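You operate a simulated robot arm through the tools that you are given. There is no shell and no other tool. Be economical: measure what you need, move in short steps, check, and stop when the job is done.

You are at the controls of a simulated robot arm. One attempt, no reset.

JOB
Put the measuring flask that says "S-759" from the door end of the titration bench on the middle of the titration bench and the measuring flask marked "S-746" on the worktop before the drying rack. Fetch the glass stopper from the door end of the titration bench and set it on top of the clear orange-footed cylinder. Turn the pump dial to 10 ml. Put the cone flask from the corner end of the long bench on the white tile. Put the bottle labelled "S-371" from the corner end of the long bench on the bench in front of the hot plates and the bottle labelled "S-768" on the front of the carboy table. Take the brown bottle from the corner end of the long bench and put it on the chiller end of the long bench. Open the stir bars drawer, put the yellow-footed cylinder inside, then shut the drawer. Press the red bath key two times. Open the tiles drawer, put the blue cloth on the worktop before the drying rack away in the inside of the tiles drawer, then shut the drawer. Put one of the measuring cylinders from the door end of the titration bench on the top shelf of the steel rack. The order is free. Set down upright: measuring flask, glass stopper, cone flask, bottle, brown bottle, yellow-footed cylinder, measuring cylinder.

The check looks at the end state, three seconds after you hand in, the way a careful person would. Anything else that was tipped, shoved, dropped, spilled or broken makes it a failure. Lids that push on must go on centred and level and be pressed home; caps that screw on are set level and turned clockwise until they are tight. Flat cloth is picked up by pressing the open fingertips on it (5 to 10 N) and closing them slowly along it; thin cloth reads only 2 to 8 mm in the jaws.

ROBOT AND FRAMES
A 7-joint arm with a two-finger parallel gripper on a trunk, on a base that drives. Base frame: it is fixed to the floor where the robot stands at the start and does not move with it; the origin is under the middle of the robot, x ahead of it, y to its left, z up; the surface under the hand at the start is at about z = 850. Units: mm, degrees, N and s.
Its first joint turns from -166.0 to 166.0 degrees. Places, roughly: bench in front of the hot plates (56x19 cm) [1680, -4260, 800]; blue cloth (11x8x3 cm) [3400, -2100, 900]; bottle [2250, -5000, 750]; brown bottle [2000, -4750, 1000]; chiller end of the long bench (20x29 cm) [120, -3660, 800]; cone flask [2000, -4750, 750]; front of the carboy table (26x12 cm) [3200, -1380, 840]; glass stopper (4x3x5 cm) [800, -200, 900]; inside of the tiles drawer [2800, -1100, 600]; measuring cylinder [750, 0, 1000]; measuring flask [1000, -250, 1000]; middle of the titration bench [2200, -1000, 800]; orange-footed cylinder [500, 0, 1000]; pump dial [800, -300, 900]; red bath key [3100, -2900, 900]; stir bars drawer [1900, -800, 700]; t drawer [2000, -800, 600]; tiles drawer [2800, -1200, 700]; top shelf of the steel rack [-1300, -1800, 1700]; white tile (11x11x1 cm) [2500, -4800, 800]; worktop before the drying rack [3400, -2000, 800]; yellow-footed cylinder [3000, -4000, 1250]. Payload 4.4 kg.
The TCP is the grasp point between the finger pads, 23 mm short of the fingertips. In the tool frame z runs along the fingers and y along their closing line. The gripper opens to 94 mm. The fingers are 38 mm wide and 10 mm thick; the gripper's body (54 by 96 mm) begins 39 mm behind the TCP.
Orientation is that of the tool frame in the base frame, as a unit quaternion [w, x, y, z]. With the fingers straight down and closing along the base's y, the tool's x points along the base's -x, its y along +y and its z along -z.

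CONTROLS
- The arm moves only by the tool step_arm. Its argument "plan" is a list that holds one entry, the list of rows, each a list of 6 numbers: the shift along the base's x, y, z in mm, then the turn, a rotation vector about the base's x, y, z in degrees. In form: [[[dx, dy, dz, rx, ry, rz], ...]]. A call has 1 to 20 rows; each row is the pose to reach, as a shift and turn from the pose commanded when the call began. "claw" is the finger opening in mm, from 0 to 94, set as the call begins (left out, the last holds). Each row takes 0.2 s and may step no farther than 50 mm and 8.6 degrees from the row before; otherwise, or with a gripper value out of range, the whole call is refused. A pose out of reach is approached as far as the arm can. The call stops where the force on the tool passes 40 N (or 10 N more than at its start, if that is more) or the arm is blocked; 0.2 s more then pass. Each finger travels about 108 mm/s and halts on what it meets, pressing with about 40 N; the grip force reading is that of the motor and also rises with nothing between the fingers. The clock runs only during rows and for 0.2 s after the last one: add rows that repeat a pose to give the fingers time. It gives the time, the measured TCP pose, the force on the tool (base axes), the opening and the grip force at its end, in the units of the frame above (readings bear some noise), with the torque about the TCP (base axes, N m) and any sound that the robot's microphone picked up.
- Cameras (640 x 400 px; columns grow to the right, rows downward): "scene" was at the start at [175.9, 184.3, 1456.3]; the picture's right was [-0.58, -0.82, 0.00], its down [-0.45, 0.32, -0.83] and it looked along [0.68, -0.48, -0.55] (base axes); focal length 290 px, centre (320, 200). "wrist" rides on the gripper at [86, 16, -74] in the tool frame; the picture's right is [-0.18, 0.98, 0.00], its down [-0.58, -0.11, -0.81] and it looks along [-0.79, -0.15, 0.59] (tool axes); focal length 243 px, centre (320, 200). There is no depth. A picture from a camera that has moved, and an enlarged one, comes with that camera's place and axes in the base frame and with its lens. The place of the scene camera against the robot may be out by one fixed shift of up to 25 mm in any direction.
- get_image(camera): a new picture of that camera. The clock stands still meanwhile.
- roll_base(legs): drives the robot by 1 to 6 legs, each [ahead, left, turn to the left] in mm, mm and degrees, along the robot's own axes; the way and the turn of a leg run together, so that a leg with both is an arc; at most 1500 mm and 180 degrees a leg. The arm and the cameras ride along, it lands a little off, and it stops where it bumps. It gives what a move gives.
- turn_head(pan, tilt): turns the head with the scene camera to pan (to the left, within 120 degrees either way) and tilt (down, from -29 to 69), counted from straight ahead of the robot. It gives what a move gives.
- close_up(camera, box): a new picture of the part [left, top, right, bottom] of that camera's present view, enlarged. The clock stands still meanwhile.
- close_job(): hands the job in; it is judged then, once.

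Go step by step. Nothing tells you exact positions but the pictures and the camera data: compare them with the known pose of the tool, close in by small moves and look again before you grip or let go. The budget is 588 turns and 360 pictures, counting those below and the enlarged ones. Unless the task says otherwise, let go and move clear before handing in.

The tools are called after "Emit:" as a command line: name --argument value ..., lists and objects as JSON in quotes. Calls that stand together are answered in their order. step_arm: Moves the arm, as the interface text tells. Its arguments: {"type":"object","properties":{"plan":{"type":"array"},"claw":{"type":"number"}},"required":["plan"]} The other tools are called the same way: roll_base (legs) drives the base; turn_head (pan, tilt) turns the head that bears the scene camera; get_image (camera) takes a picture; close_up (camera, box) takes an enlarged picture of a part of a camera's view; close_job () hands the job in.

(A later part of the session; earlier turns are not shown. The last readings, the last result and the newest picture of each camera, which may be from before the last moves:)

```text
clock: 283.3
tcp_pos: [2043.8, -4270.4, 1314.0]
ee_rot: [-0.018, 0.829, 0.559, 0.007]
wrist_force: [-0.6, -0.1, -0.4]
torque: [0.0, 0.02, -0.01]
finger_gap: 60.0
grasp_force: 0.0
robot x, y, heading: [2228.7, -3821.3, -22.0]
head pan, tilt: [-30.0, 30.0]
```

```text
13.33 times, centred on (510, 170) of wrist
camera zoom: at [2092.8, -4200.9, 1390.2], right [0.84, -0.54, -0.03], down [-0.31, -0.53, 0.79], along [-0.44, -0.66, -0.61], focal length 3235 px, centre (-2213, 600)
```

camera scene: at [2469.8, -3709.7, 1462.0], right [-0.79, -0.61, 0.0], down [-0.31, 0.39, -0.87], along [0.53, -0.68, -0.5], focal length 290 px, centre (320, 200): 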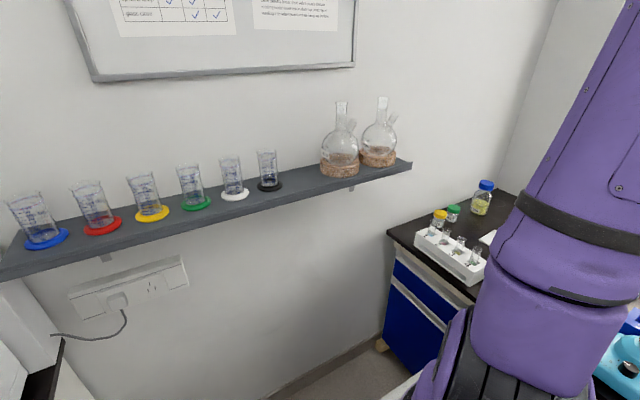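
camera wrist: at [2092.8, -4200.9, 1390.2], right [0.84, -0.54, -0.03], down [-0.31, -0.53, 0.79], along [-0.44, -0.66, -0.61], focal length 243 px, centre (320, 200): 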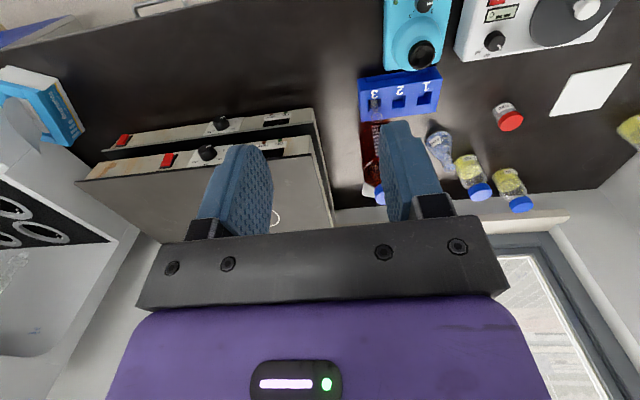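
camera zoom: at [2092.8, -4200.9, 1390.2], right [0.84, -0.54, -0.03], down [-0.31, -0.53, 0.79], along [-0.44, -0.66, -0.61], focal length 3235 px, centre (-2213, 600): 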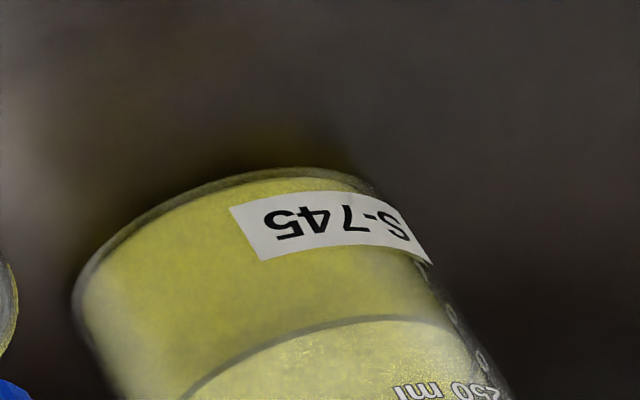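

S‑768 found. S‑371 isn't visible yet; I move the wrist camera over the corner end.

Emit:
step_arm --plan '[[[40, -12, -5, 0, 0, 3], [80, -24, -10, 0, 0, 6], [120, -36, -15, 0, 0, 9], [160, -48, -20, 0, 0, 12], [200, -60, -30, 0, 0, 15], [240, -80, -30, 0, 0, 18]]]'

Emit:
get_image --camera "wrist"

Emit:
turn_head --pan -75 --tilt 30

Emit:
get_image --camera "scene"

```text
clock: 284.7
tcp_pos: [2283.5, -4351.7, 1282.6]
ee_rot: [-0.02, 0.732, 0.681, 0.004]
wrist_force: [0.3, -0.2, 1.2]
torque: [0.02, 0.0, 0.01]
finger_gap: 60.1
grasp_force: 0.2
robot x, y, heading: [2232.0, -3818.3, -22.2]
head pan, tilt: [-30.0, 30.0]
```

```text
196 pictures are left
camera wrist: at [2309.1, -4268.7, 1360.1], right [0.97, -0.25, -0.03], down [-0.13, -0.6, 0.79], along [-0.22, -0.76, -0.61], focal length 243 px, centre (320, 200)
```

wrist: 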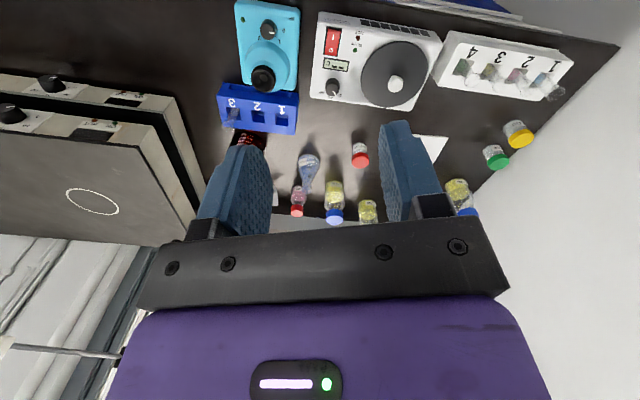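

```text
clock: 285.8
tcp_pos: [2283.5, -4349.3, 1283.8]
ee_rot: [-0.02, 0.732, 0.681, 0.005]
wrist_force: [0.8, 0.3, -0.9]
torque: [0.0, -0.01, 0.01]
finger_gap: 59.8
grasp_force: 0.1
robot x, y, heading: [2229.6, -3821.3, -22.1]
head pan, tilt: [-75.0, 30.0]
```

```text
195 pictures are left
camera scene: at [2403.2, -3728.0, 1462.0], right [-0.99, 0.12, 0.0], down [0.06, 0.5, -0.87], along [-0.11, -0.86, -0.5], focal length 290 px, centre (320, 200)
```

scene: 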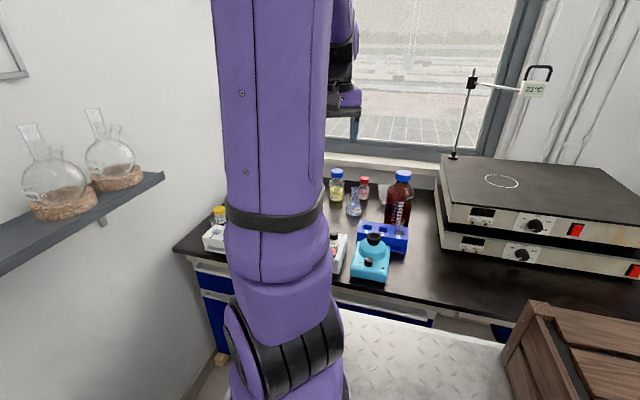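

Emit:
close_up --camera "scene" --box '[320, 160, 420, 250]'

Emit:
close_up --camera "wrist" --box '[270, 140, 400, 230]'

```text
4.44 times, centred on (370, 205) of scene
camera zoom: at [2403.2, -3728.0, 1462.0], right [-0.99, 0.12, 0.0], down [0.06, 0.5, -0.87], along [-0.11, -0.86, -0.5], focal length 1287 px, centre (98, 178)
```

zoom: 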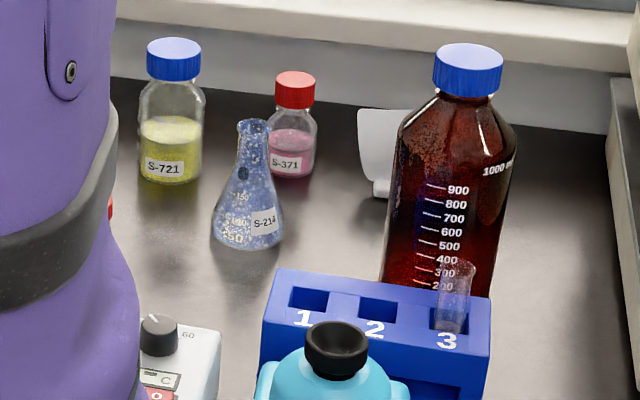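

```text
4.44 times, centred on (335, 185) of wrist
camera zoom: at [2309.1, -4268.9, 1360.0], right [0.97, -0.25, -0.03], down [-0.13, -0.6, 0.79], along [-0.22, -0.76, -0.61], focal length 1078 px, centre (253, 267)
```

zoom: 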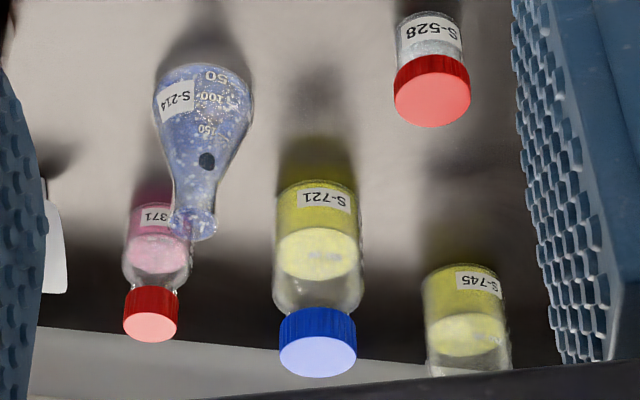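

S‑371 is the red‑capped pink bottle behind the cone flask S‑214; the big brown bottle stands behind the blue rack. I roll ahead to a spot from which everything at the corner end is in reach.

Emit:
roll_base --legs '[[250, 0, 0], [0, -55, 0]]'

Emit:
get_image --camera "wrist"

```text
clock: 288.2
tcp_pos: [2496.1, -4496.2, 1283.7]
ee_rot: [-0.02, 0.731, 0.682, 0.005]
wrist_force: [-0.9, 0.2, 0.0]
torque: [-0.01, -0.01, 0.02]
finger_gap: 60.0
grasp_force: 0.0
robot x, y, heading: [2440.3, -3963.5, -22.1]
head pan, tilt: [-75.0, 30.0]
```

```text
192 pictures are left
camera wrist: at [2520.4, -4414.2, 1360.0], right [0.97, -0.25, -0.03], down [-0.13, -0.6, 0.79], along [-0.22, -0.76, -0.61], focal length 243 px, centre (320, 200)
```

wrist: 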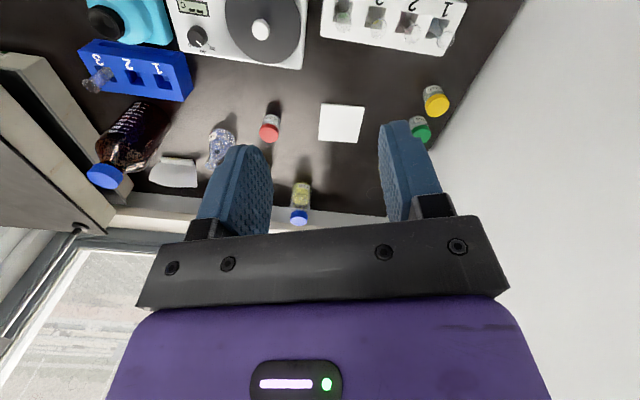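

Emit:
step_arm --plan '[[[-34, -20, -10, 0, 0, -2], [-68, -40, -20, 0, 0, -4], [-102, -60, -35, 0, 0, -6], [-136, -80, -50, 0, 0, -8], [-170, -102, -65, 0, 0, -10], [-204, -126, -85, 0, 0, -12], [-238, -150, -105, 0, 0, -14], [-272, -174, -125, 0, 0, -16], [-306, -198, -145, 0, 0, -16], [-336, -220, -164, 0, 0, -16]]]' --claw 70

Emit:
get_image --camera "wrist"

```text
clock: 290.4
tcp_pos: [2158.1, -4716.9, 1120.6]
ee_rot: [-0.019, 0.819, 0.573, 0.006]
wrist_force: [1.4, 0.7, 1.2]
torque: [-0.02, 0.05, -0.02]
finger_gap: 70.0
grasp_force: 0.0
robot x, y, heading: [2442.5, -3960.0, -22.1]
head pan, tilt: [-75.0, 30.0]
```

```text
191 pictures are left
camera wrist: at [2205.9, -4645.5, 1196.5], right [0.86, -0.51, -0.03], down [-0.29, -0.54, 0.79], along [-0.42, -0.67, -0.61], focal length 243 px, centre (320, 200)
```

wrist: 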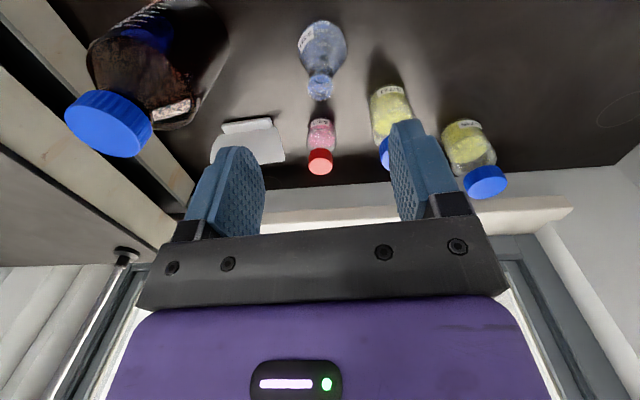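

Emit:
step_arm --plan '[[[-10, -14, -30, 0, 0, 0], [-20, -28, -60, 0, 0, 0], [-20, -28, -95, 0, 0, 0], [-20, -28, -115, 0, 0, 0]]]'

Emit:
get_image --camera "wrist"

```text
clock: 291.4
tcp_pos: [2138.5, -4744.5, 1004.2]
ee_rot: [-0.019, 0.819, 0.573, 0.008]
wrist_force: [-0.3, 0.0, 0.2]
torque: [0.01, 0.02, -0.01]
finger_gap: 70.0
grasp_force: 0.0
robot x, y, heading: [2440.9, -3965.7, -22.0]
head pan, tilt: [-75.0, 30.0]
```

```text
190 pictures are left
camera wrist: at [2186.0, -4672.1, 1081.1], right [0.86, -0.51, -0.03], down [-0.29, -0.54, 0.79], along [-0.42, -0.67, -0.61], focal length 243 px, centre (320, 200)
```

wrist: 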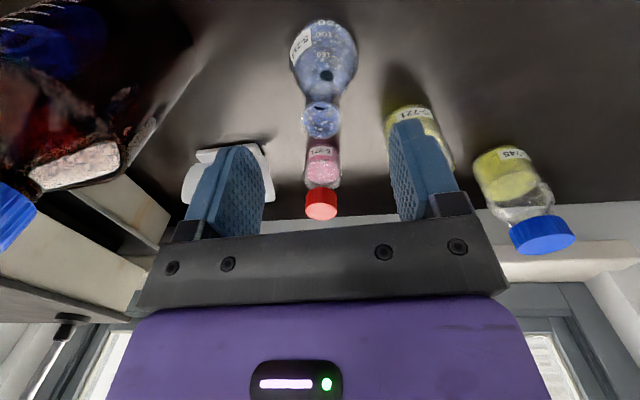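

Emit:
step_arm --plan '[[[0, 0, -20, 0, 0, 0], [0, 0, -38, 0, 0, 0], [0, 0, -46, 0, 0, 0]]]'

Emit:
get_image --camera "wrist"

```text
clock: 292.2
tcp_pos: [2139.8, -4744.4, 957.7]
ee_rot: [-0.019, 0.819, 0.573, 0.007]
wrist_force: [0.4, 0.1, -0.3]
torque: [0.02, 0.0, 0.0]
finger_gap: 70.2
grasp_force: 0.0
robot x, y, heading: [2441.6, -3964.5, -22.1]
head pan, tilt: [-75.0, 30.0]
```

```text
189 pictures are left
camera wrist: at [2186.3, -4671.7, 1035.1], right [0.86, -0.51, -0.03], down [-0.29, -0.54, 0.79], along [-0.42, -0.67, -0.61], focal length 243 px, centre (320, 200)
```

wrist: 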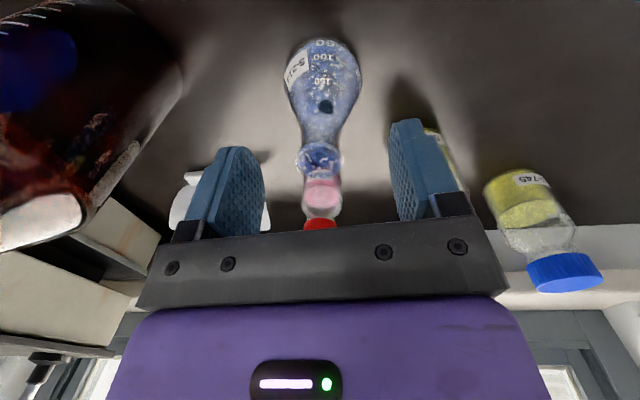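

Emit:
step_arm --plan '[[[0, 0, -10, 0, 0, 0], [0, 0, -20, 0, 0, 0]]]'

Emit:
step_arm --plan '[[[0, 0, 0, 0, 0, 0], [0, 0, 0, 0, 0, 0], [0, 0, 0, 0, 0, 0], [0, 0, 0, 0, 0, 0]]]' --claw 12

Emit:
get_image --camera "wrist"

```text
clock: 292.8
tcp_pos: [2139.6, -4744.2, 938.9]
ee_rot: [-0.019, 0.82, 0.572, 0.007]
wrist_force: [0.1, 0.3, 0.1]
torque: [-0.02, 0.02, 0.0]
finger_gap: 70.0
grasp_force: 0.1
robot x, y, heading: [2438.6, -3962.2, -22.3]
head pan, tilt: [-75.0, 30.0]
```

```text
clock: 293.8
tcp_pos: [2140.4, -4744.0, 938.4]
ee_rot: [-0.019, 0.82, 0.573, 0.007]
wrist_force: [0.9, 0.3, 0.7]
torque: [0.01, 0.01, 0.02]
finger_gap: 21.4
grasp_force: 40.7
robot x, y, heading: [2440.7, -3963.7, -21.9]
head pan, tilt: [-75.0, 30.0]
```

```text
188 pictures are left
camera wrist: at [2186.2, -4671.8, 1015.1], right [0.86, -0.51, -0.03], down [-0.29, -0.54, 0.79], along [-0.42, -0.67, -0.61], focal length 243 px, centre (320, 200)
```

wrist: 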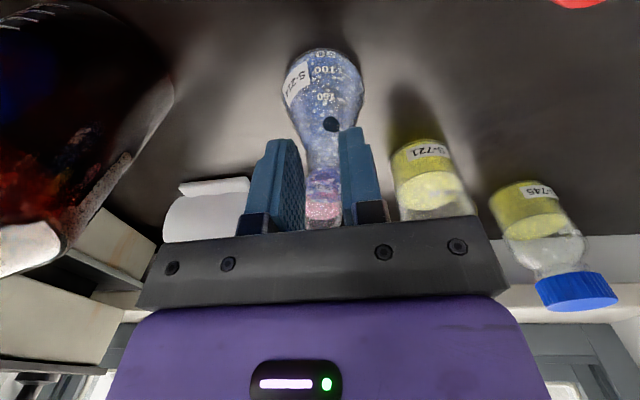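

Neck gripped. I lift slowly and carry the flask toward the tile.

Emit:
step_arm --plan '[[[0, 0, 3, 0, 0, 0], [0, 0, 8, 0, 0, 0], [0, 0, 16, 0, 0, 0], [0, 0, 30, 0, 0, 0], [0, 2, 52, 0, 0, 0], [4, 10, 78, 0, 0, 0], [10, 22, 104, 0, 0, 0], [18, 40, 130, 0, 0, 0], [28, 60, 155, 0, 0, 0], [44, 84, 172, 0, 0, 0]]]'

Emit:
step_arm --plan '[[[30, -2, 0, 0, 0, 1.8], [62, -4, 0, 0, 0, 3.6], [95, -6, 0, 0, 0, 5.4], [128, -8, 0, 0, 0, 7.2], [161, -10, 0, 0, 0, 9], [194, -14, 0, 0, 0, 10.8], [225, -22, 0, 0, 0, 12.6], [252, -34, -5, 0, 0, 14.4], [270, -55, -15, 0, 0, 16.2], [281, -78, -30, 0, 0, 18], [281, -98, -55, 0, 0, 18]]]'

Emit:
get_image --camera "wrist"

```text
clock: 296.0
tcp_pos: [2183.5, -4658.3, 1110.5]
ee_rot: [-0.02, 0.82, 0.573, 0.008]
wrist_force: [-0.5, -0.2, -1.1]
torque: [0.04, -0.02, 0.0]
finger_gap: 21.1
grasp_force: 39.4
robot x, y, heading: [2440.9, -3963.1, -22.3]
head pan, tilt: [-75.0, 30.0]
```

```text
clock: 298.4
tcp_pos: [2466.4, -4757.7, 1055.5]
ee_rot: [-0.02, 0.719, 0.695, 0.004]
wrist_force: [0.4, 0.1, 0.0]
torque: [-0.02, -0.01, 0.01]
finger_gap: 20.8
grasp_force: 40.2
robot x, y, heading: [2438.9, -3963.8, -22.0]
head pan, tilt: [-75.0, 30.0]
```

```text
187 pictures are left
camera wrist: at [2488.0, -4674.9, 1132.1], right [0.98, -0.22, -0.03], down [-0.11, -0.6, 0.79], along [-0.19, -0.77, -0.61], focal length 243 px, centre (320, 200)
```

wrist: 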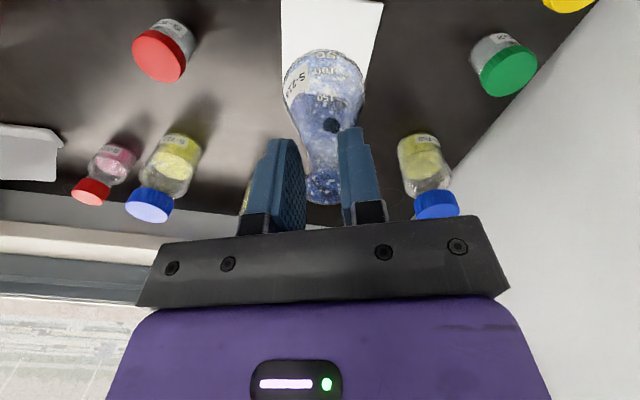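

Emit:
step_arm --plan '[[[-3, 5, -25, 0, 0, 0], [-6, 10, -50, 0, 0, 0], [-6, 10, -75, 0, 0, 0], [-6, 10, -92, 0, 0, 0]]]'

Emit:
get_image --camera "wrist"

```text
clock: 299.4
tcp_pos: [2458.4, -4748.3, 962.7]
ee_rot: [-0.02, 0.72, 0.694, 0.004]
wrist_force: [0.4, -0.2, -0.4]
torque: [0.0, 0.01, -0.02]
finger_gap: 11.9
grasp_force: 0.1
robot x, y, heading: [2443.2, -3962.3, -22.2]
head pan, tilt: [-75.0, 30.0]
```

```text
186 pictures are left
camera wrist: at [2480.8, -4665.2, 1039.4], right [0.98, -0.22, -0.03], down [-0.11, -0.6, 0.79], along [-0.19, -0.77, -0.61], focal length 243 px, centre (320, 200)
```

wrist: 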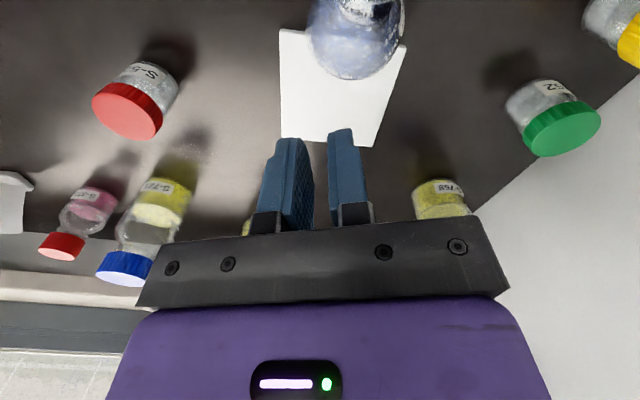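

The flask slipped out of the grip just above the tile. I look at how it lies.

Emit:
close_up --camera "wrist" --box '[270, 0, 430, 160]'

Emit:
step_arm --plan '[[[0, 20, 40, 0, 0, 0], [0, 40, 80, 0, 0, 0], [0, 60, 120, 0, 0, 0]]]' --claw 70

Emit:
get_image --camera "wrist"

```text
2.50 times, centred on (350, 80) of wrist
camera zoom: at [2480.8, -4665.2, 1039.4], right [0.98, -0.22, -0.03], down [-0.11, -0.6, 0.79], along [-0.19, -0.77, -0.61], focal length 606 px, centre (245, 500)
```

zoom: 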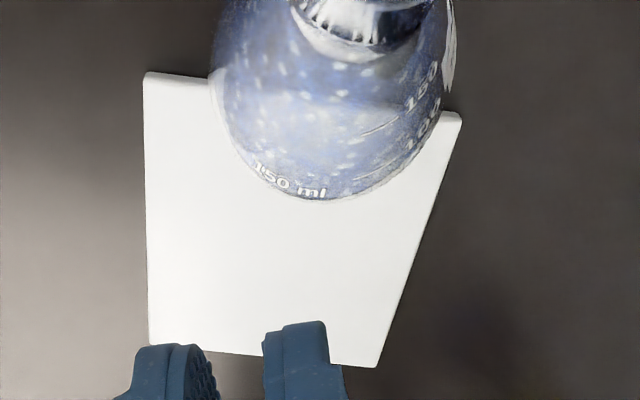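

```text
clock: 300.2
tcp_pos: [2458.0, -4686.5, 1083.0]
ee_rot: [-0.02, 0.72, 0.694, 0.006]
wrist_force: [-0.1, -0.5, -0.6]
torque: [0.04, -0.01, -0.01]
finger_gap: 70.0
grasp_force: 0.1
robot x, y, heading: [2442.0, -3965.7, -22.2]
head pan, tilt: [-75.0, 30.0]
```

```text
184 pictures are left
camera wrist: at [2480.3, -4605.3, 1159.7], right [0.98, -0.22, -0.03], down [-0.11, -0.61, 0.79], along [-0.19, -0.77, -0.62], focal length 243 px, centre (320, 200)
```

wrist: 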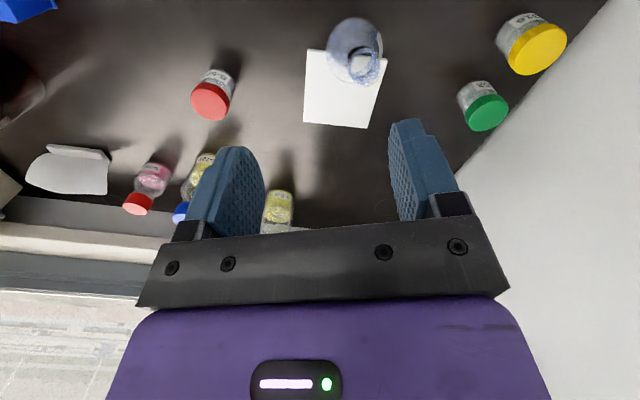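

Emit:
close_up --camera "wrist" --box '[290, 0, 410, 140]'

Emit:
turn_head --pan -85 --tilt 40

Emit:
get_image --camera "scene"

```text
2.86 times, centred on (350, 70) of wrist
camera zoom: at [2480.3, -4605.3, 1159.7], right [0.98, -0.22, -0.03], down [-0.11, -0.61, 0.79], along [-0.19, -0.77, -0.62], focal length 693 px, centre (234, 571)
```

zoom: 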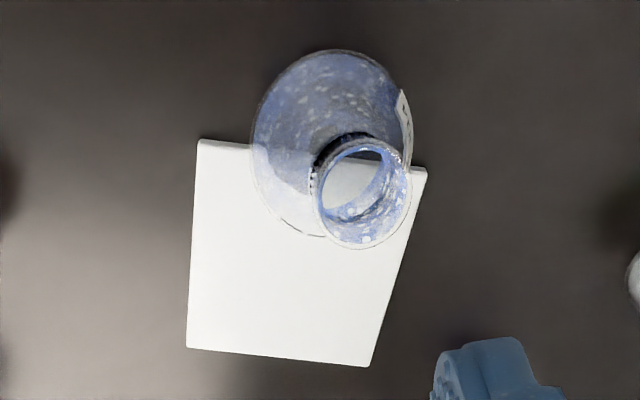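

```text
clock: 300.9
tcp_pos: [2459.5, -4688.4, 1083.2]
ee_rot: [-0.02, 0.72, 0.694, 0.004]
wrist_force: [-0.2, -0.2, -0.3]
torque: [-0.01, -0.02, 0.01]
finger_gap: 70.2
grasp_force: 0.0
robot x, y, heading: [2441.4, -3963.1, -22.1]
head pan, tilt: [-85.0, 40.0]
```

```text
182 pictures are left
camera scene: at [2600.5, -3864.8, 1446.7], right [-0.96, 0.29, 0.0], down [0.19, 0.61, -0.77], along [-0.22, -0.73, -0.64], focal length 290 px, centre (320, 200)
```

scene: 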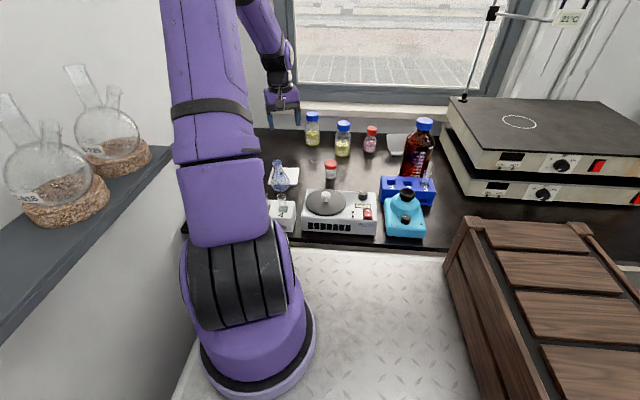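

The flask landed upright but straddles the near edge of the tile, leaning ~10°. I'll re‑grip the neck and shift it quickly and low onto the tile centre (~(2463,−4767)).

Emit:
step_arm --plan '[[[10, -4, -25, 0, 0, -7], [20, -8, -50, 0, 0, -14], [31, -13, -75, 0, 0, -20], [31, -13, -95, 0, 0, -20]]]'

Emit:
get_image --camera "wrist"

```text
clock: 301.9
tcp_pos: [2490.4, -4700.1, 988.7]
ee_rot: [-0.019, 0.829, 0.558, 0.007]
wrist_force: [-0.8, 0.9, 0.3]
torque: [0.02, -0.03, 0.04]
finger_gap: 70.1
grasp_force: 0.1
robot x, y, heading: [2443.7, -3964.6, -22.1]
head pan, tilt: [-85.0, 40.0]
```

```text
181 pictures are left
camera wrist: at [2539.3, -4630.4, 1065.4], right [0.84, -0.54, -0.03], down [-0.31, -0.53, 0.79], along [-0.44, -0.66, -0.61], focal length 243 px, centre (320, 200)
```

wrist: 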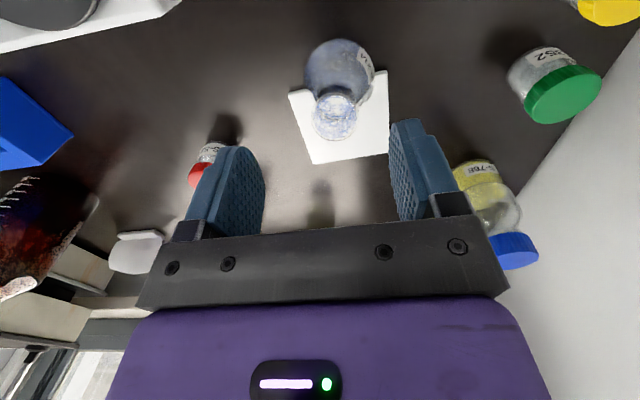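

Emit:
step_arm --plan '[[[9, 1, -20, 0, 0, 0], [9, 1, -40, 0, 0, 0], [9, 1, -54, 0, 0, 0]]]'

Emit:
get_image --camera "wrist"

```text
clock: 302.7
tcp_pos: [2499.0, -4700.0, 935.2]
ee_rot: [-0.018, 0.83, 0.558, 0.007]
wrist_force: [-0.8, 0.3, 0.2]
torque: [-0.03, 0.0, -0.02]
finger_gap: 70.2
grasp_force: 0.0
robot x, y, heading: [2440.6, -3963.5, -21.9]
head pan, tilt: [-85.0, 40.0]
```

```text
180 pictures are left
camera wrist: at [2547.7, -4629.9, 1011.3], right [0.84, -0.54, -0.03], down [-0.31, -0.53, 0.79], along [-0.44, -0.66, -0.61], focal length 243 px, centre (320, 200)
```

wrist: 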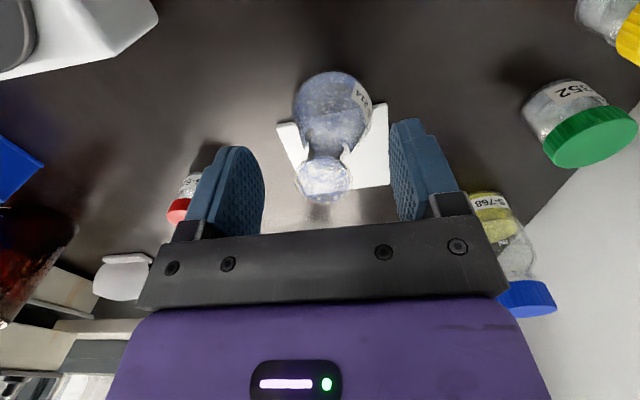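

Emit:
step_arm --plan '[[[0, 0, -3, 0, 0, 0], [0, 0, -3, 0, 0, 0], [0, 0, -3, 0, 0, 0], [0, 0, -3, 0, 0, 0]]]' --claw 12

Emit:
step_arm --plan '[[[0, 0, 6, 0, 0, 0], [0, 0, 16, 2, -0.8, 0], [-6, -16, 19, 4, -1.6, 0], [-12, -32, 19, 6, -2.4, 0], [-18, -48, 19, 7.9, -3.2, 0], [-22, -62, 17, 7.9, -3.2, 0], [-22, -62, 12, 7.9, -3.2, 0], [-22, -62, 8, 7.9, -3.2, 0]]]'

Emit:
get_image --camera "wrist"

```text
clock: 303.7
tcp_pos: [2497.9, -4699.4, 931.4]
ee_rot: [-0.018, 0.829, 0.558, 0.008]
wrist_force: [0.0, 2.1, 7.4]
torque: [-0.19, -0.02, 0.02]
finger_gap: 27.3
grasp_force: 39.7
robot x, y, heading: [2441.4, -3965.5, -22.0]
head pan, tilt: [-85.0, 40.0]
```

```text
clock: 305.5
tcp_pos: [2478.1, -4762.0, 942.1]
ee_rot: [-0.06, 0.825, 0.557, 0.069]
wrist_force: [1.2, 3.1, 12.3]
torque: [0.49, -0.26, 0.01]
finger_gap: 27.1
grasp_force: 40.5
robot x, y, heading: [2439.8, -3964.8, -22.0]
head pan, tilt: [-85.0, 40.0]
```

```text
179 pictures are left
camera wrist: at [2521.5, -4702.7, 1028.9], right [0.84, -0.53, -0.05], down [-0.35, -0.63, 0.69], along [-0.4, -0.56, -0.72], focal length 243 px, centre (320, 200)
```

wrist: 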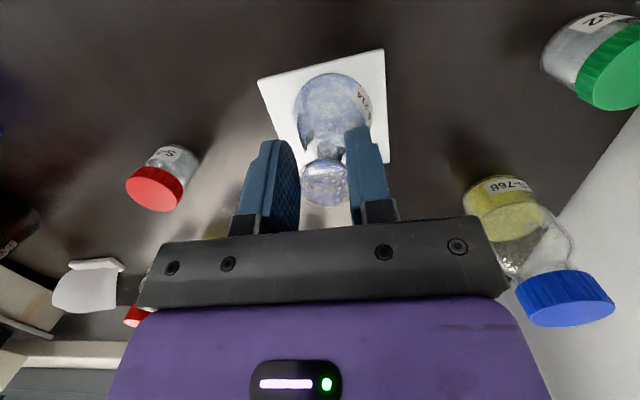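

It sits on the tile centre with contact. Release and rise.

Emit:
step_arm --plan '[[[0, 0, 1, 0, 0, 0], [0, 0, 1, 0, 0, 0], [0, 0, 1, 0, 0, 0]]]' --claw 70

Emit:
step_arm --plan '[[[3, 6, 20, 0, 0, 0], [6, 12, 50, 0, 0, 0], [12, 30, 90, -3, 1.2, 0], [18, 45, 130, -7.9, 3.2, 0]]]'

Emit:
get_image --camera "wrist"

```text
clock: 306.3
tcp_pos: [2476.5, -4763.1, 940.9]
ee_rot: [-0.06, 0.826, 0.557, 0.069]
wrist_force: [0.1, -0.3, -0.6]
torque: [0.01, -0.02, 0.0]
finger_gap: 70.2
grasp_force: 0.1
robot x, y, heading: [2444.8, -3964.9, -22.2]
head pan, tilt: [-85.0, 40.0]
```

```text
clock: 307.3
tcp_pos: [2494.4, -4717.7, 1070.4]
ee_rot: [-0.02, 0.829, 0.559, 0.007]
wrist_force: [0.5, 0.4, 0.2]
torque: [0.03, 0.0, -0.01]
finger_gap: 70.3
grasp_force: 0.1
robot x, y, heading: [2440.7, -3963.3, -22.2]
head pan, tilt: [-85.0, 40.0]
```

```text
178 pictures are left
camera wrist: at [2544.0, -4646.9, 1146.4], right [0.84, -0.54, -0.03], down [-0.31, -0.53, 0.79], along [-0.44, -0.65, -0.61], focal length 243 px, centre (320, 200)
```

wrist: 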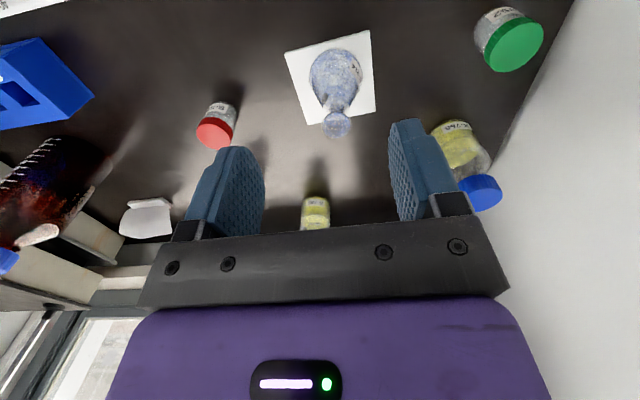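

The cone flask stands on the tile. Next S‑371: I nudge the base closer to the bench and look at it again.

Emit:
step_arm --plan '[[[-30, 20, 20, 0, 0, 0], [-70, 35, 30, 0, 0, 0], [-115, 45, 30, 0, 0, 0], [-160, 50, 30, 0, 0, 0], [-205, 45, 30, 0, 0, 0], [-245, 35, 20, 0, 0, 0], [-285, 20, 10, 0, 0, 0]]]'

Emit:
roll_base --legs '[[0, -40, 0]]'

Emit:
get_image --camera "wrist"

```text
clock: 308.9
tcp_pos: [2209.3, -4698.4, 1078.9]
ee_rot: [-0.018, 0.829, 0.559, 0.007]
wrist_force: [0.8, -0.2, 0.4]
torque: [0.0, 0.05, -0.01]
finger_gap: 70.1
grasp_force: 0.0
robot x, y, heading: [2441.0, -3963.5, -22.2]
head pan, tilt: [-85.0, 40.0]
```

```text
clock: 309.8
tcp_pos: [2194.8, -4733.4, 1078.9]
ee_rot: [-0.019, 0.829, 0.559, 0.007]
wrist_force: [0.3, 0.5, 0.5]
torque: [0.02, -0.02, 0.02]
finger_gap: 70.0
grasp_force: 0.0
robot x, y, heading: [2426.6, -4000.2, -21.9]
head pan, tilt: [-85.0, 40.0]
```

```text
177 pictures are left
camera wrist: at [2243.1, -4664.1, 1155.3], right [0.84, -0.54, -0.03], down [-0.31, -0.53, 0.79], along [-0.44, -0.66, -0.61], focal length 243 px, centre (320, 200)
```

wrist: 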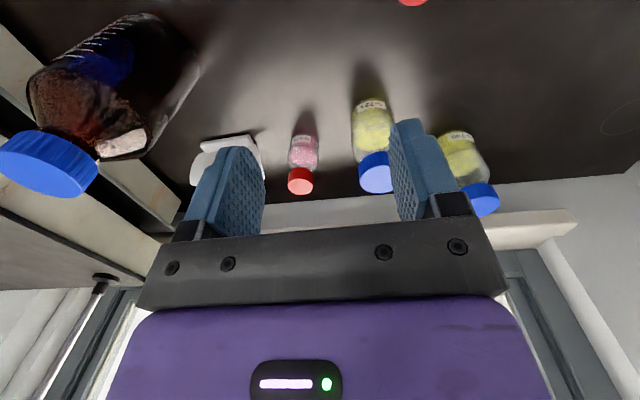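

Emit:
roll_base --legs '[[0, -60, 0]]'

```text
clock: 310.8
tcp_pos: [2172.2, -4788.8, 1078.2]
ee_rot: [-0.019, 0.829, 0.559, 0.007]
wrist_force: [-1.3, 0.1, -0.2]
torque: [0.06, -0.01, -0.03]
finger_gap: 70.0
grasp_force: 0.0
robot x, y, heading: [2407.8, -4057.8, -22.2]
head pan, tilt: [-85.0, 40.0]
```

Emit:
step_arm --plan '[[[-30, -20, -25, 0, 0, 0], [-60, -40, -50, 0, 0, 0], [-85, -59, -78, 0, 0, 0]]]'

Emit:
get_image --camera "wrist"

```text
clock: 311.6
tcp_pos: [2086.9, -4849.1, 1001.5]
ee_rot: [-0.018, 0.829, 0.559, 0.007]
wrist_force: [0.6, 0.9, 1.5]
torque: [0.0, 0.05, 0.02]
finger_gap: 70.2
grasp_force: 0.1
robot x, y, heading: [2403.2, -4061.3, -22.0]
head pan, tilt: [-85.0, 40.0]
```

```text
176 pictures are left
camera wrist: at [2136.4, -4778.6, 1078.2], right [0.84, -0.54, -0.03], down [-0.31, -0.53, 0.79], along [-0.44, -0.66, -0.61], focal length 243 px, centre (320, 200)
```

wrist: 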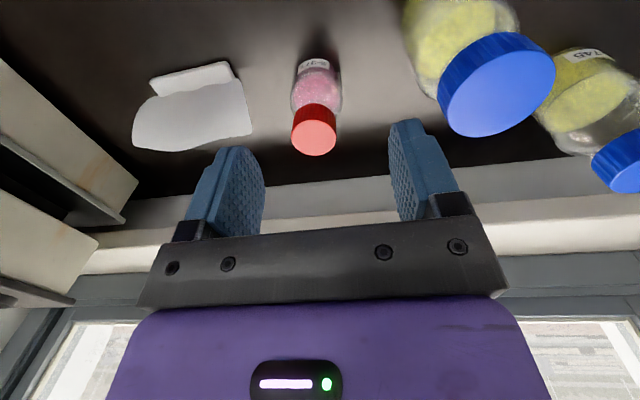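

Emit:
step_arm --plan '[[[-3, 2, 0, 0, 0, 0], [-3, 2, 0, 0, 0, 0], [-3, 2, -15, 0, 0, 0], [-3, 2, -28, 0, 0, 0]]]' --claw 46

Emit:
get_image --camera "wrist"

```text
clock: 312.6
tcp_pos: [2083.8, -4847.0, 972.7]
ee_rot: [-0.019, 0.829, 0.559, 0.007]
wrist_force: [-0.5, 0.5, -0.5]
torque: [0.01, 0.03, 0.0]
finger_gap: 46.2
grasp_force: 0.0
robot x, y, heading: [2402.1, -4057.3, -22.3]
head pan, tilt: [-85.0, 40.0]
```

```text
175 pictures are left
camera wrist: at [2132.6, -4776.4, 1049.5], right [0.84, -0.54, -0.03], down [-0.31, -0.53, 0.79], along [-0.44, -0.66, -0.61], focal length 243 px, centre (320, 200)
```

wrist: 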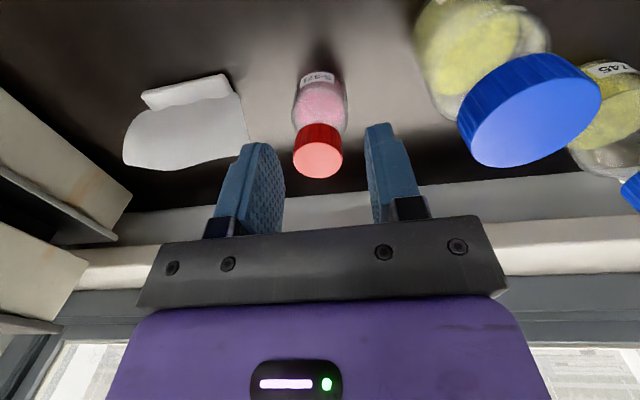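

Emit:
step_arm --plan '[[[0, 0, -18, 0, 0, 0], [0, 0, -36, 0, 0, 0], [0, 0, -46, 0, 0, 0]]]'

Emit:
step_arm --plan '[[[0, 0, 0, 0, 0, 0], [0, 0, 0, 0, 0, 0], [0, 0, 0, 0, 0, 0]]]' --claw 15

Emit:
get_image --camera "wrist"

```text
clock: 313.4
tcp_pos: [2083.1, -4846.6, 926.8]
ee_rot: [-0.019, 0.829, 0.559, 0.007]
wrist_force: [-0.4, 0.5, -0.4]
torque: [-0.02, 0.03, -0.01]
finger_gap: 46.0
grasp_force: 0.0
robot x, y, heading: [2404.3, -4059.9, -22.3]
head pan, tilt: [-85.0, 40.0]
```

```text
clock: 314.2
tcp_pos: [2082.7, -4848.3, 927.0]
ee_rot: [-0.019, 0.829, 0.558, 0.008]
wrist_force: [0.1, -0.1, 0.2]
torque: [0.02, -0.01, 0.02]
finger_gap: 15.1
grasp_force: 0.1
robot x, y, heading: [2402.0, -4057.0, -22.2]
head pan, tilt: [-85.0, 40.0]
```

```text
174 pictures are left
camera wrist: at [2132.6, -4776.7, 1003.4], right [0.84, -0.54, -0.03], down [-0.31, -0.53, 0.79], along [-0.44, -0.66, -0.61], focal length 243 px, centre (320, 200)
```

wrist: 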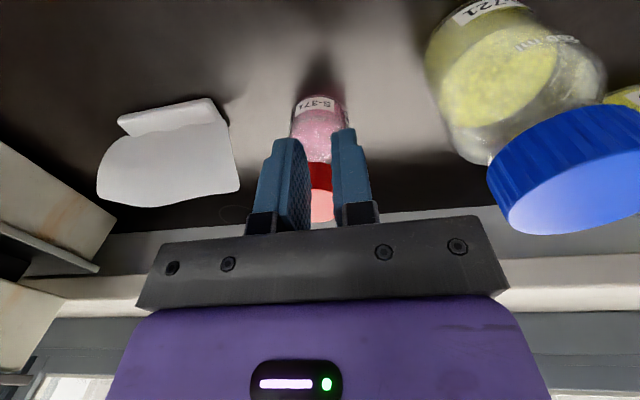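

My fingers closed in front of it – the bottle is ~30 mm farther out and lower. I open, rise and re-measure.

Emit:
step_arm --plan '[[[4, 8, 0, 0, 0, 0], [8, 16, 0, 0, 0, 0], [8, 16, 30, 0, 0, 0], [8, 16, 65, 0, 0, 0]]]' --claw 50

Emit:
step_arm --plan '[[[-12, -22, 0, 0, 0, 0], [-24, -43, -5, 0, 0, 0]]]'

Emit:
get_image --camera "wrist"

```text
clock: 315.2
tcp_pos: [2091.3, -4831.1, 991.8]
ee_rot: [-0.019, 0.829, 0.559, 0.007]
wrist_force: [0.3, -0.3, 0.1]
torque: [0.02, -0.02, -0.01]
finger_gap: 49.9
grasp_force: 0.1
robot x, y, heading: [2402.9, -4058.2, -22.3]
head pan, tilt: [-85.0, 40.0]
```

```text
clock: 315.8
tcp_pos: [2067.6, -4874.0, 987.7]
ee_rot: [-0.019, 0.829, 0.558, 0.007]
wrist_force: [-0.2, -0.6, 0.1]
torque: [-0.02, 0.01, 0.01]
finger_gap: 49.7
grasp_force: 0.0
robot x, y, heading: [2402.4, -4056.1, -21.9]
head pan, tilt: [-85.0, 40.0]
```

```text
173 pictures are left
camera wrist: at [2116.8, -4804.2, 1064.6], right [0.84, -0.54, -0.03], down [-0.31, -0.53, 0.79], along [-0.44, -0.66, -0.61], focal length 243 px, centre (320, 200)
```

wrist: 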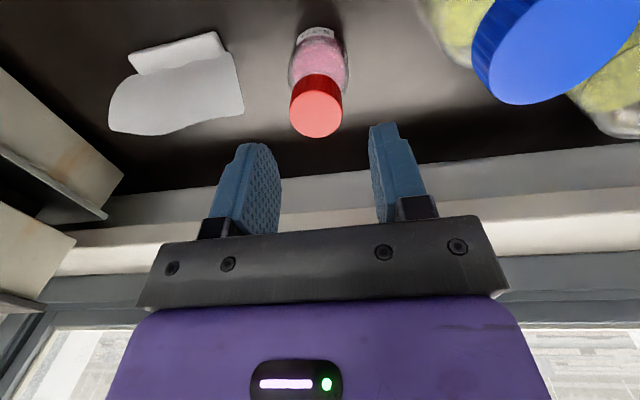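

Emit:
step_arm --plan '[[[-3, -2, -20, 0, 0, 0], [-5, -4, -42, 0, 0, 0]]]'

Emit:
get_image --camera "wrist"

```text
clock: 316.4
tcp_pos: [2062.8, -4879.4, 945.6]
ee_rot: [-0.018, 0.829, 0.559, 0.007]
wrist_force: [0.8, 0.5, 1.0]
torque: [0.02, -0.04, 0.01]
finger_gap: 49.9
grasp_force: 0.1
robot x, y, heading: [2401.2, -4051.6, -21.9]
head pan, tilt: [-85.0, 40.0]
```

```text
172 pictures are left
camera wrist: at [2111.7, -4808.2, 1022.2], right [0.84, -0.54, -0.03], down [-0.31, -0.53, 0.79], along [-0.44, -0.66, -0.61], focal length 243 px, centre (320, 200)
```

wrist: 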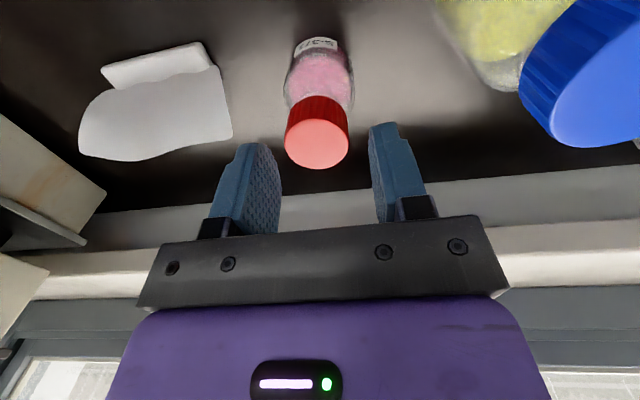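

Key insight: the long bench top is lower (z≈775), so the bottle is at ≈(2048,−4898) with its cap at z≈890. I shift out and re‑check.

Emit:
step_arm --plan '[[[-8, -10, 0, 0, 0, 0], [-15, -19, 0, 0, 0, 0], [-15, -19, -25, 0, 0, 0]]]' --claw 74

Emit:
get_image --camera "wrist"

```text
clock: 317.2
tcp_pos: [2047.6, -4897.0, 921.3]
ee_rot: [-0.018, 0.829, 0.559, 0.006]
wrist_force: [0.6, -0.4, 0.7]
torque: [-0.02, -0.01, -0.02]
finger_gap: 74.0
grasp_force: 0.0
robot x, y, heading: [2405.0, -4057.6, -22.0]
head pan, tilt: [-85.0, 40.0]
```

```text
171 pictures are left
camera wrist: at [2096.6, -4826.6, 997.2], right [0.84, -0.54, -0.03], down [-0.31, -0.53, 0.79], along [-0.44, -0.66, -0.61], focal length 243 px, centre (320, 200)
```

wrist: 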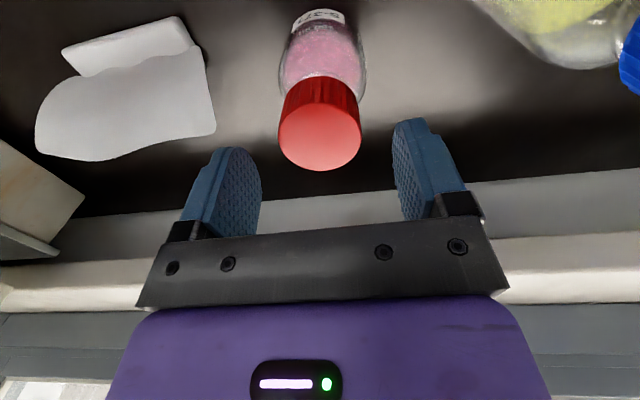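

Emit:
step_arm --plan '[[[0, 0, -15, 0, 0, 0], [0, 0, -28, 0, 0, 0], [0, 0, -34, 0, 0, 0]]]'

Emit:
step_arm --plan '[[[0, 0, 0, 0, 0, 0], [0, 0, 0, 0, 0, 0], [0, 0, 0, 0, 0, 0]]]' --claw 30

Emit:
step_arm --plan '[[[0, 0, 3, 0, 0, 0], [0, 0, 8, 0, 0, 0], [0, 0, 15, 0, 0, 0], [0, 0, 22, 0, 0, 0], [0, 0, 22, 0, 0, 0], [0, 0, 22, 0, 0, 0]]]'

Emit:
get_image --camera "wrist"

```text
clock: 318.0
tcp_pos: [2048.5, -4895.1, 886.0]
ee_rot: [-0.019, 0.83, 0.558, 0.007]
wrist_force: [0.2, 0.3, 1.0]
torque: [0.02, 0.02, 0.0]
finger_gap: 73.8
grasp_force: 0.1
robot x, y, heading: [2403.1, -4057.9, -22.2]
head pan, tilt: [-85.0, 40.0]
```

```text
clock: 318.8
tcp_pos: [2049.0, -4896.0, 885.6]
ee_rot: [-0.018, 0.829, 0.559, 0.008]
wrist_force: [1.0, -0.1, -0.3]
torque: [0.0, -0.04, -0.02]
finger_gap: 36.4
grasp_force: 39.9
robot x, y, heading: [2401.1, -4055.2, -22.2]
head pan, tilt: [-85.0, 40.0]
```

```text
clock: 320.2
tcp_pos: [2047.6, -4897.0, 907.7]
ee_rot: [-0.018, 0.829, 0.559, 0.008]
wrist_force: [0.0, 0.0, -1.4]
torque: [-0.03, 0.01, 0.02]
finger_gap: 36.3
grasp_force: 40.4
robot x, y, heading: [2404.0, -4057.5, -22.2]
head pan, tilt: [-85.0, 40.0]
```

```text
170 pictures are left
camera wrist: at [2096.5, -4826.5, 984.6], right [0.84, -0.54, -0.03], down [-0.31, -0.53, 0.79], along [-0.44, -0.66, -0.61], focal length 243 px, centre (320, 200)
```

wrist: 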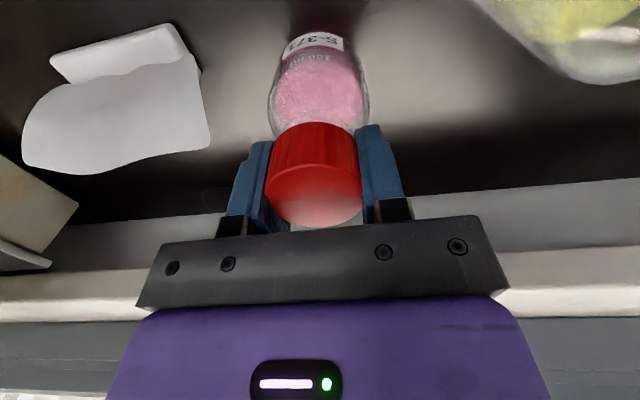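

S‑371 is held firmly by its cap. I lift it clear, and bring it round to the bench in front of the hot plates.

Emit:
step_arm --plan '[[[6, 15, 20, 0, 0, 0], [14, 34, 45, 0, 0, 0], [24, 58, 75, 0, 0, 0], [36, 85, 105, 0, 0, 0], [48, 112, 138, 0, 0, 0], [60, 140, 170, 0, 0, 0], [70, 165, 200, 0, 0, 0], [78, 184, 228, 0, 0, 0], [82, 194, 248, 0, 0, 0]]]'

Emit:
turn_head --pan -118 --tilt 40

Emit:
get_image --camera "scene"

```text
clock: 322.2
tcp_pos: [2129.2, -4703.3, 1155.1]
ee_rot: [-0.019, 0.829, 0.559, 0.009]
wrist_force: [0.3, 0.0, -2.5]
torque: [-0.04, 0.01, 0.01]
finger_gap: 36.1
grasp_force: 39.9
robot x, y, heading: [2403.8, -4054.3, -22.2]
head pan, tilt: [-85.0, 40.0]
```

```text
clock: 323.1
tcp_pos: [2130.0, -4703.2, 1156.8]
ee_rot: [-0.018, 0.829, 0.559, 0.007]
wrist_force: [-0.6, 0.2, -1.8]
torque: [-0.02, 0.03, -0.02]
finger_gap: 36.1
grasp_force: 40.3
robot x, y, heading: [2404.9, -4058.9, -21.9]
head pan, tilt: [-118.0, 40.0]
```

```text
169 pictures are left
camera scene: at [2522.5, -3931.2, 1446.7], right [-0.64, 0.77, 0.0], down [0.49, 0.41, -0.77], along [-0.59, -0.49, -0.64], focal length 290 px, centre (320, 200)
```

scene: 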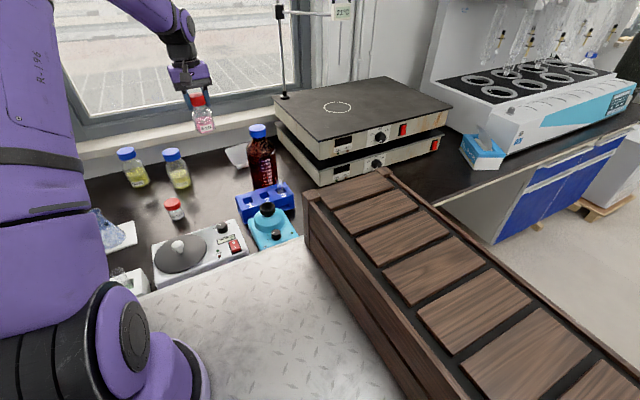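

That crate rides on the robot's own rear deck, so I should not reach behind. I retract the arm, then roll the base backward along the bench instead.

Emit:
step_arm --plan '[[[12, 28, 0, 0, 0, 0], [26, 60, 0, 0, 0, 0], [40, 93, 0, 0, 0, 0], [54, 126, 0, 0, 0, 0], [68, 159, 0, 0, 0, 0]]]'

Emit:
roll_base --legs '[[0, 60, 0], [-480, 0, 0]]'

Emit:
turn_head --pan -95 --tilt 40

Emit:
get_image --camera "scene"

Emit:
get_image --camera "wrist"

```text
clock: 324.4
tcp_pos: [2198.7, -4544.1, 1155.9]
ee_rot: [-0.019, 0.828, 0.56, 0.009]
wrist_force: [1.0, -0.1, -2.2]
torque: [0.01, 0.03, 0.01]
finger_gap: 35.8
grasp_force: 40.1
robot x, y, heading: [2401.9, -4061.1, -22.0]
head pan, tilt: [-118.0, 40.0]
```

```text
clock: 327.8
tcp_pos: [1772.1, -4306.6, 1156.1]
ee_rot: [-0.019, 0.829, 0.559, 0.007]
wrist_force: [0.0, 0.6, -2.6]
torque: [-0.03, -0.02, 0.01]
finger_gap: 35.8
grasp_force: 40.1
robot x, y, heading: [1980.1, -3822.5, -22.2]
head pan, tilt: [-118.0, 40.0]
```

```text
clock: 328.6
tcp_pos: [1773.6, -4307.2, 1155.3]
ee_rot: [-0.019, 0.829, 0.559, 0.008]
wrist_force: [0.9, -0.2, -1.2]
torque: [-0.04, 0.01, -0.02]
finger_gap: 35.7
grasp_force: 39.8
robot x, y, heading: [1979.3, -3821.1, -22.1]
head pan, tilt: [-95.0, 40.0]
```

```text
168 pictures are left
camera scene: at [2124.3, -3715.1, 1446.6], right [-0.89, 0.46, 0.0], down [0.29, 0.57, -0.77], along [-0.35, -0.68, -0.64], focal length 290 px, centre (320, 200)
```

scene: 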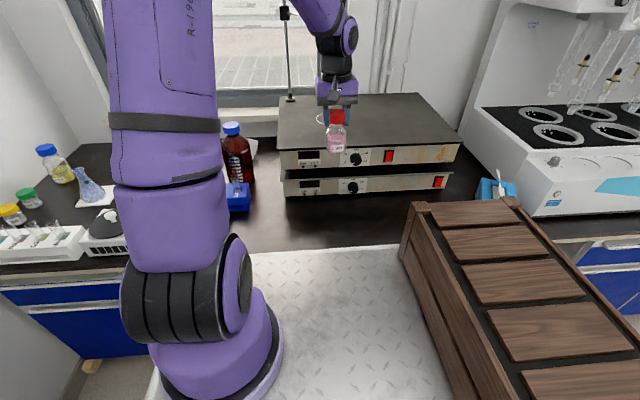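

```text
167 pictures are left
camera wrist: at [1821.8, -4236.2, 1232.2], right [0.84, -0.54, -0.03], down [-0.31, -0.53, 0.79], along [-0.44, -0.65, -0.61], focal length 243 px, centre (320, 200)
```

wrist: 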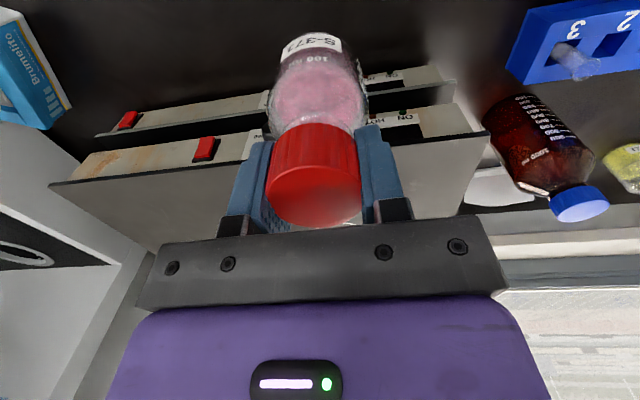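

The bottle hangs right over the strip in front of the hot plates. I lower it.

Emit:
step_arm --plan '[[[-4, -10, -35, 0, 0, 0], [-8, -20, -75, 0, 0, 0], [-13, -32, -115, 0, 0, 0], [-13, -32, -155, 0, 0, 0], [-13, -32, -195, 0, 0, 0], [-13, -32, -230, 0, 0, 0], [-13, -32, -252, 0, 0, 0]]]'

Emit:
get_image --camera "scene"

```text
clock: 330.2
tcp_pos: [1758.5, -4337.8, 903.6]
ee_rot: [-0.019, 0.829, 0.559, 0.007]
wrist_force: [-0.1, -0.3, -2.2]
torque: [-0.03, 0.03, 0.0]
finger_gap: 36.0
grasp_force: 40.4
robot x, y, heading: [1980.1, -3817.4, -22.1]
head pan, tilt: [-95.0, 40.0]
```

```text
166 pictures are left
camera scene: at [2124.5, -3715.0, 1446.6], right [-0.89, 0.46, 0.0], down [0.29, 0.57, -0.77], along [-0.35, -0.68, -0.64], focal length 290 px, centre (320, 200)
```

scene: 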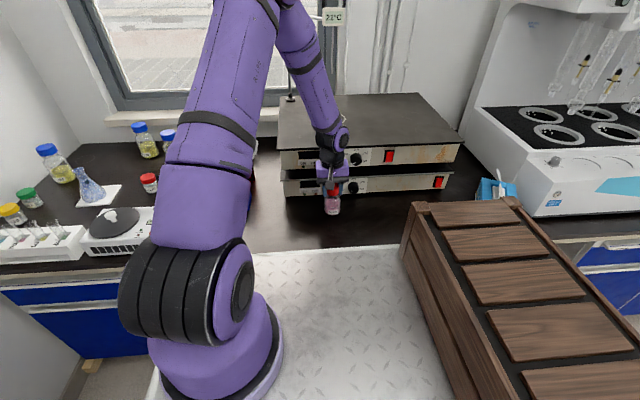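

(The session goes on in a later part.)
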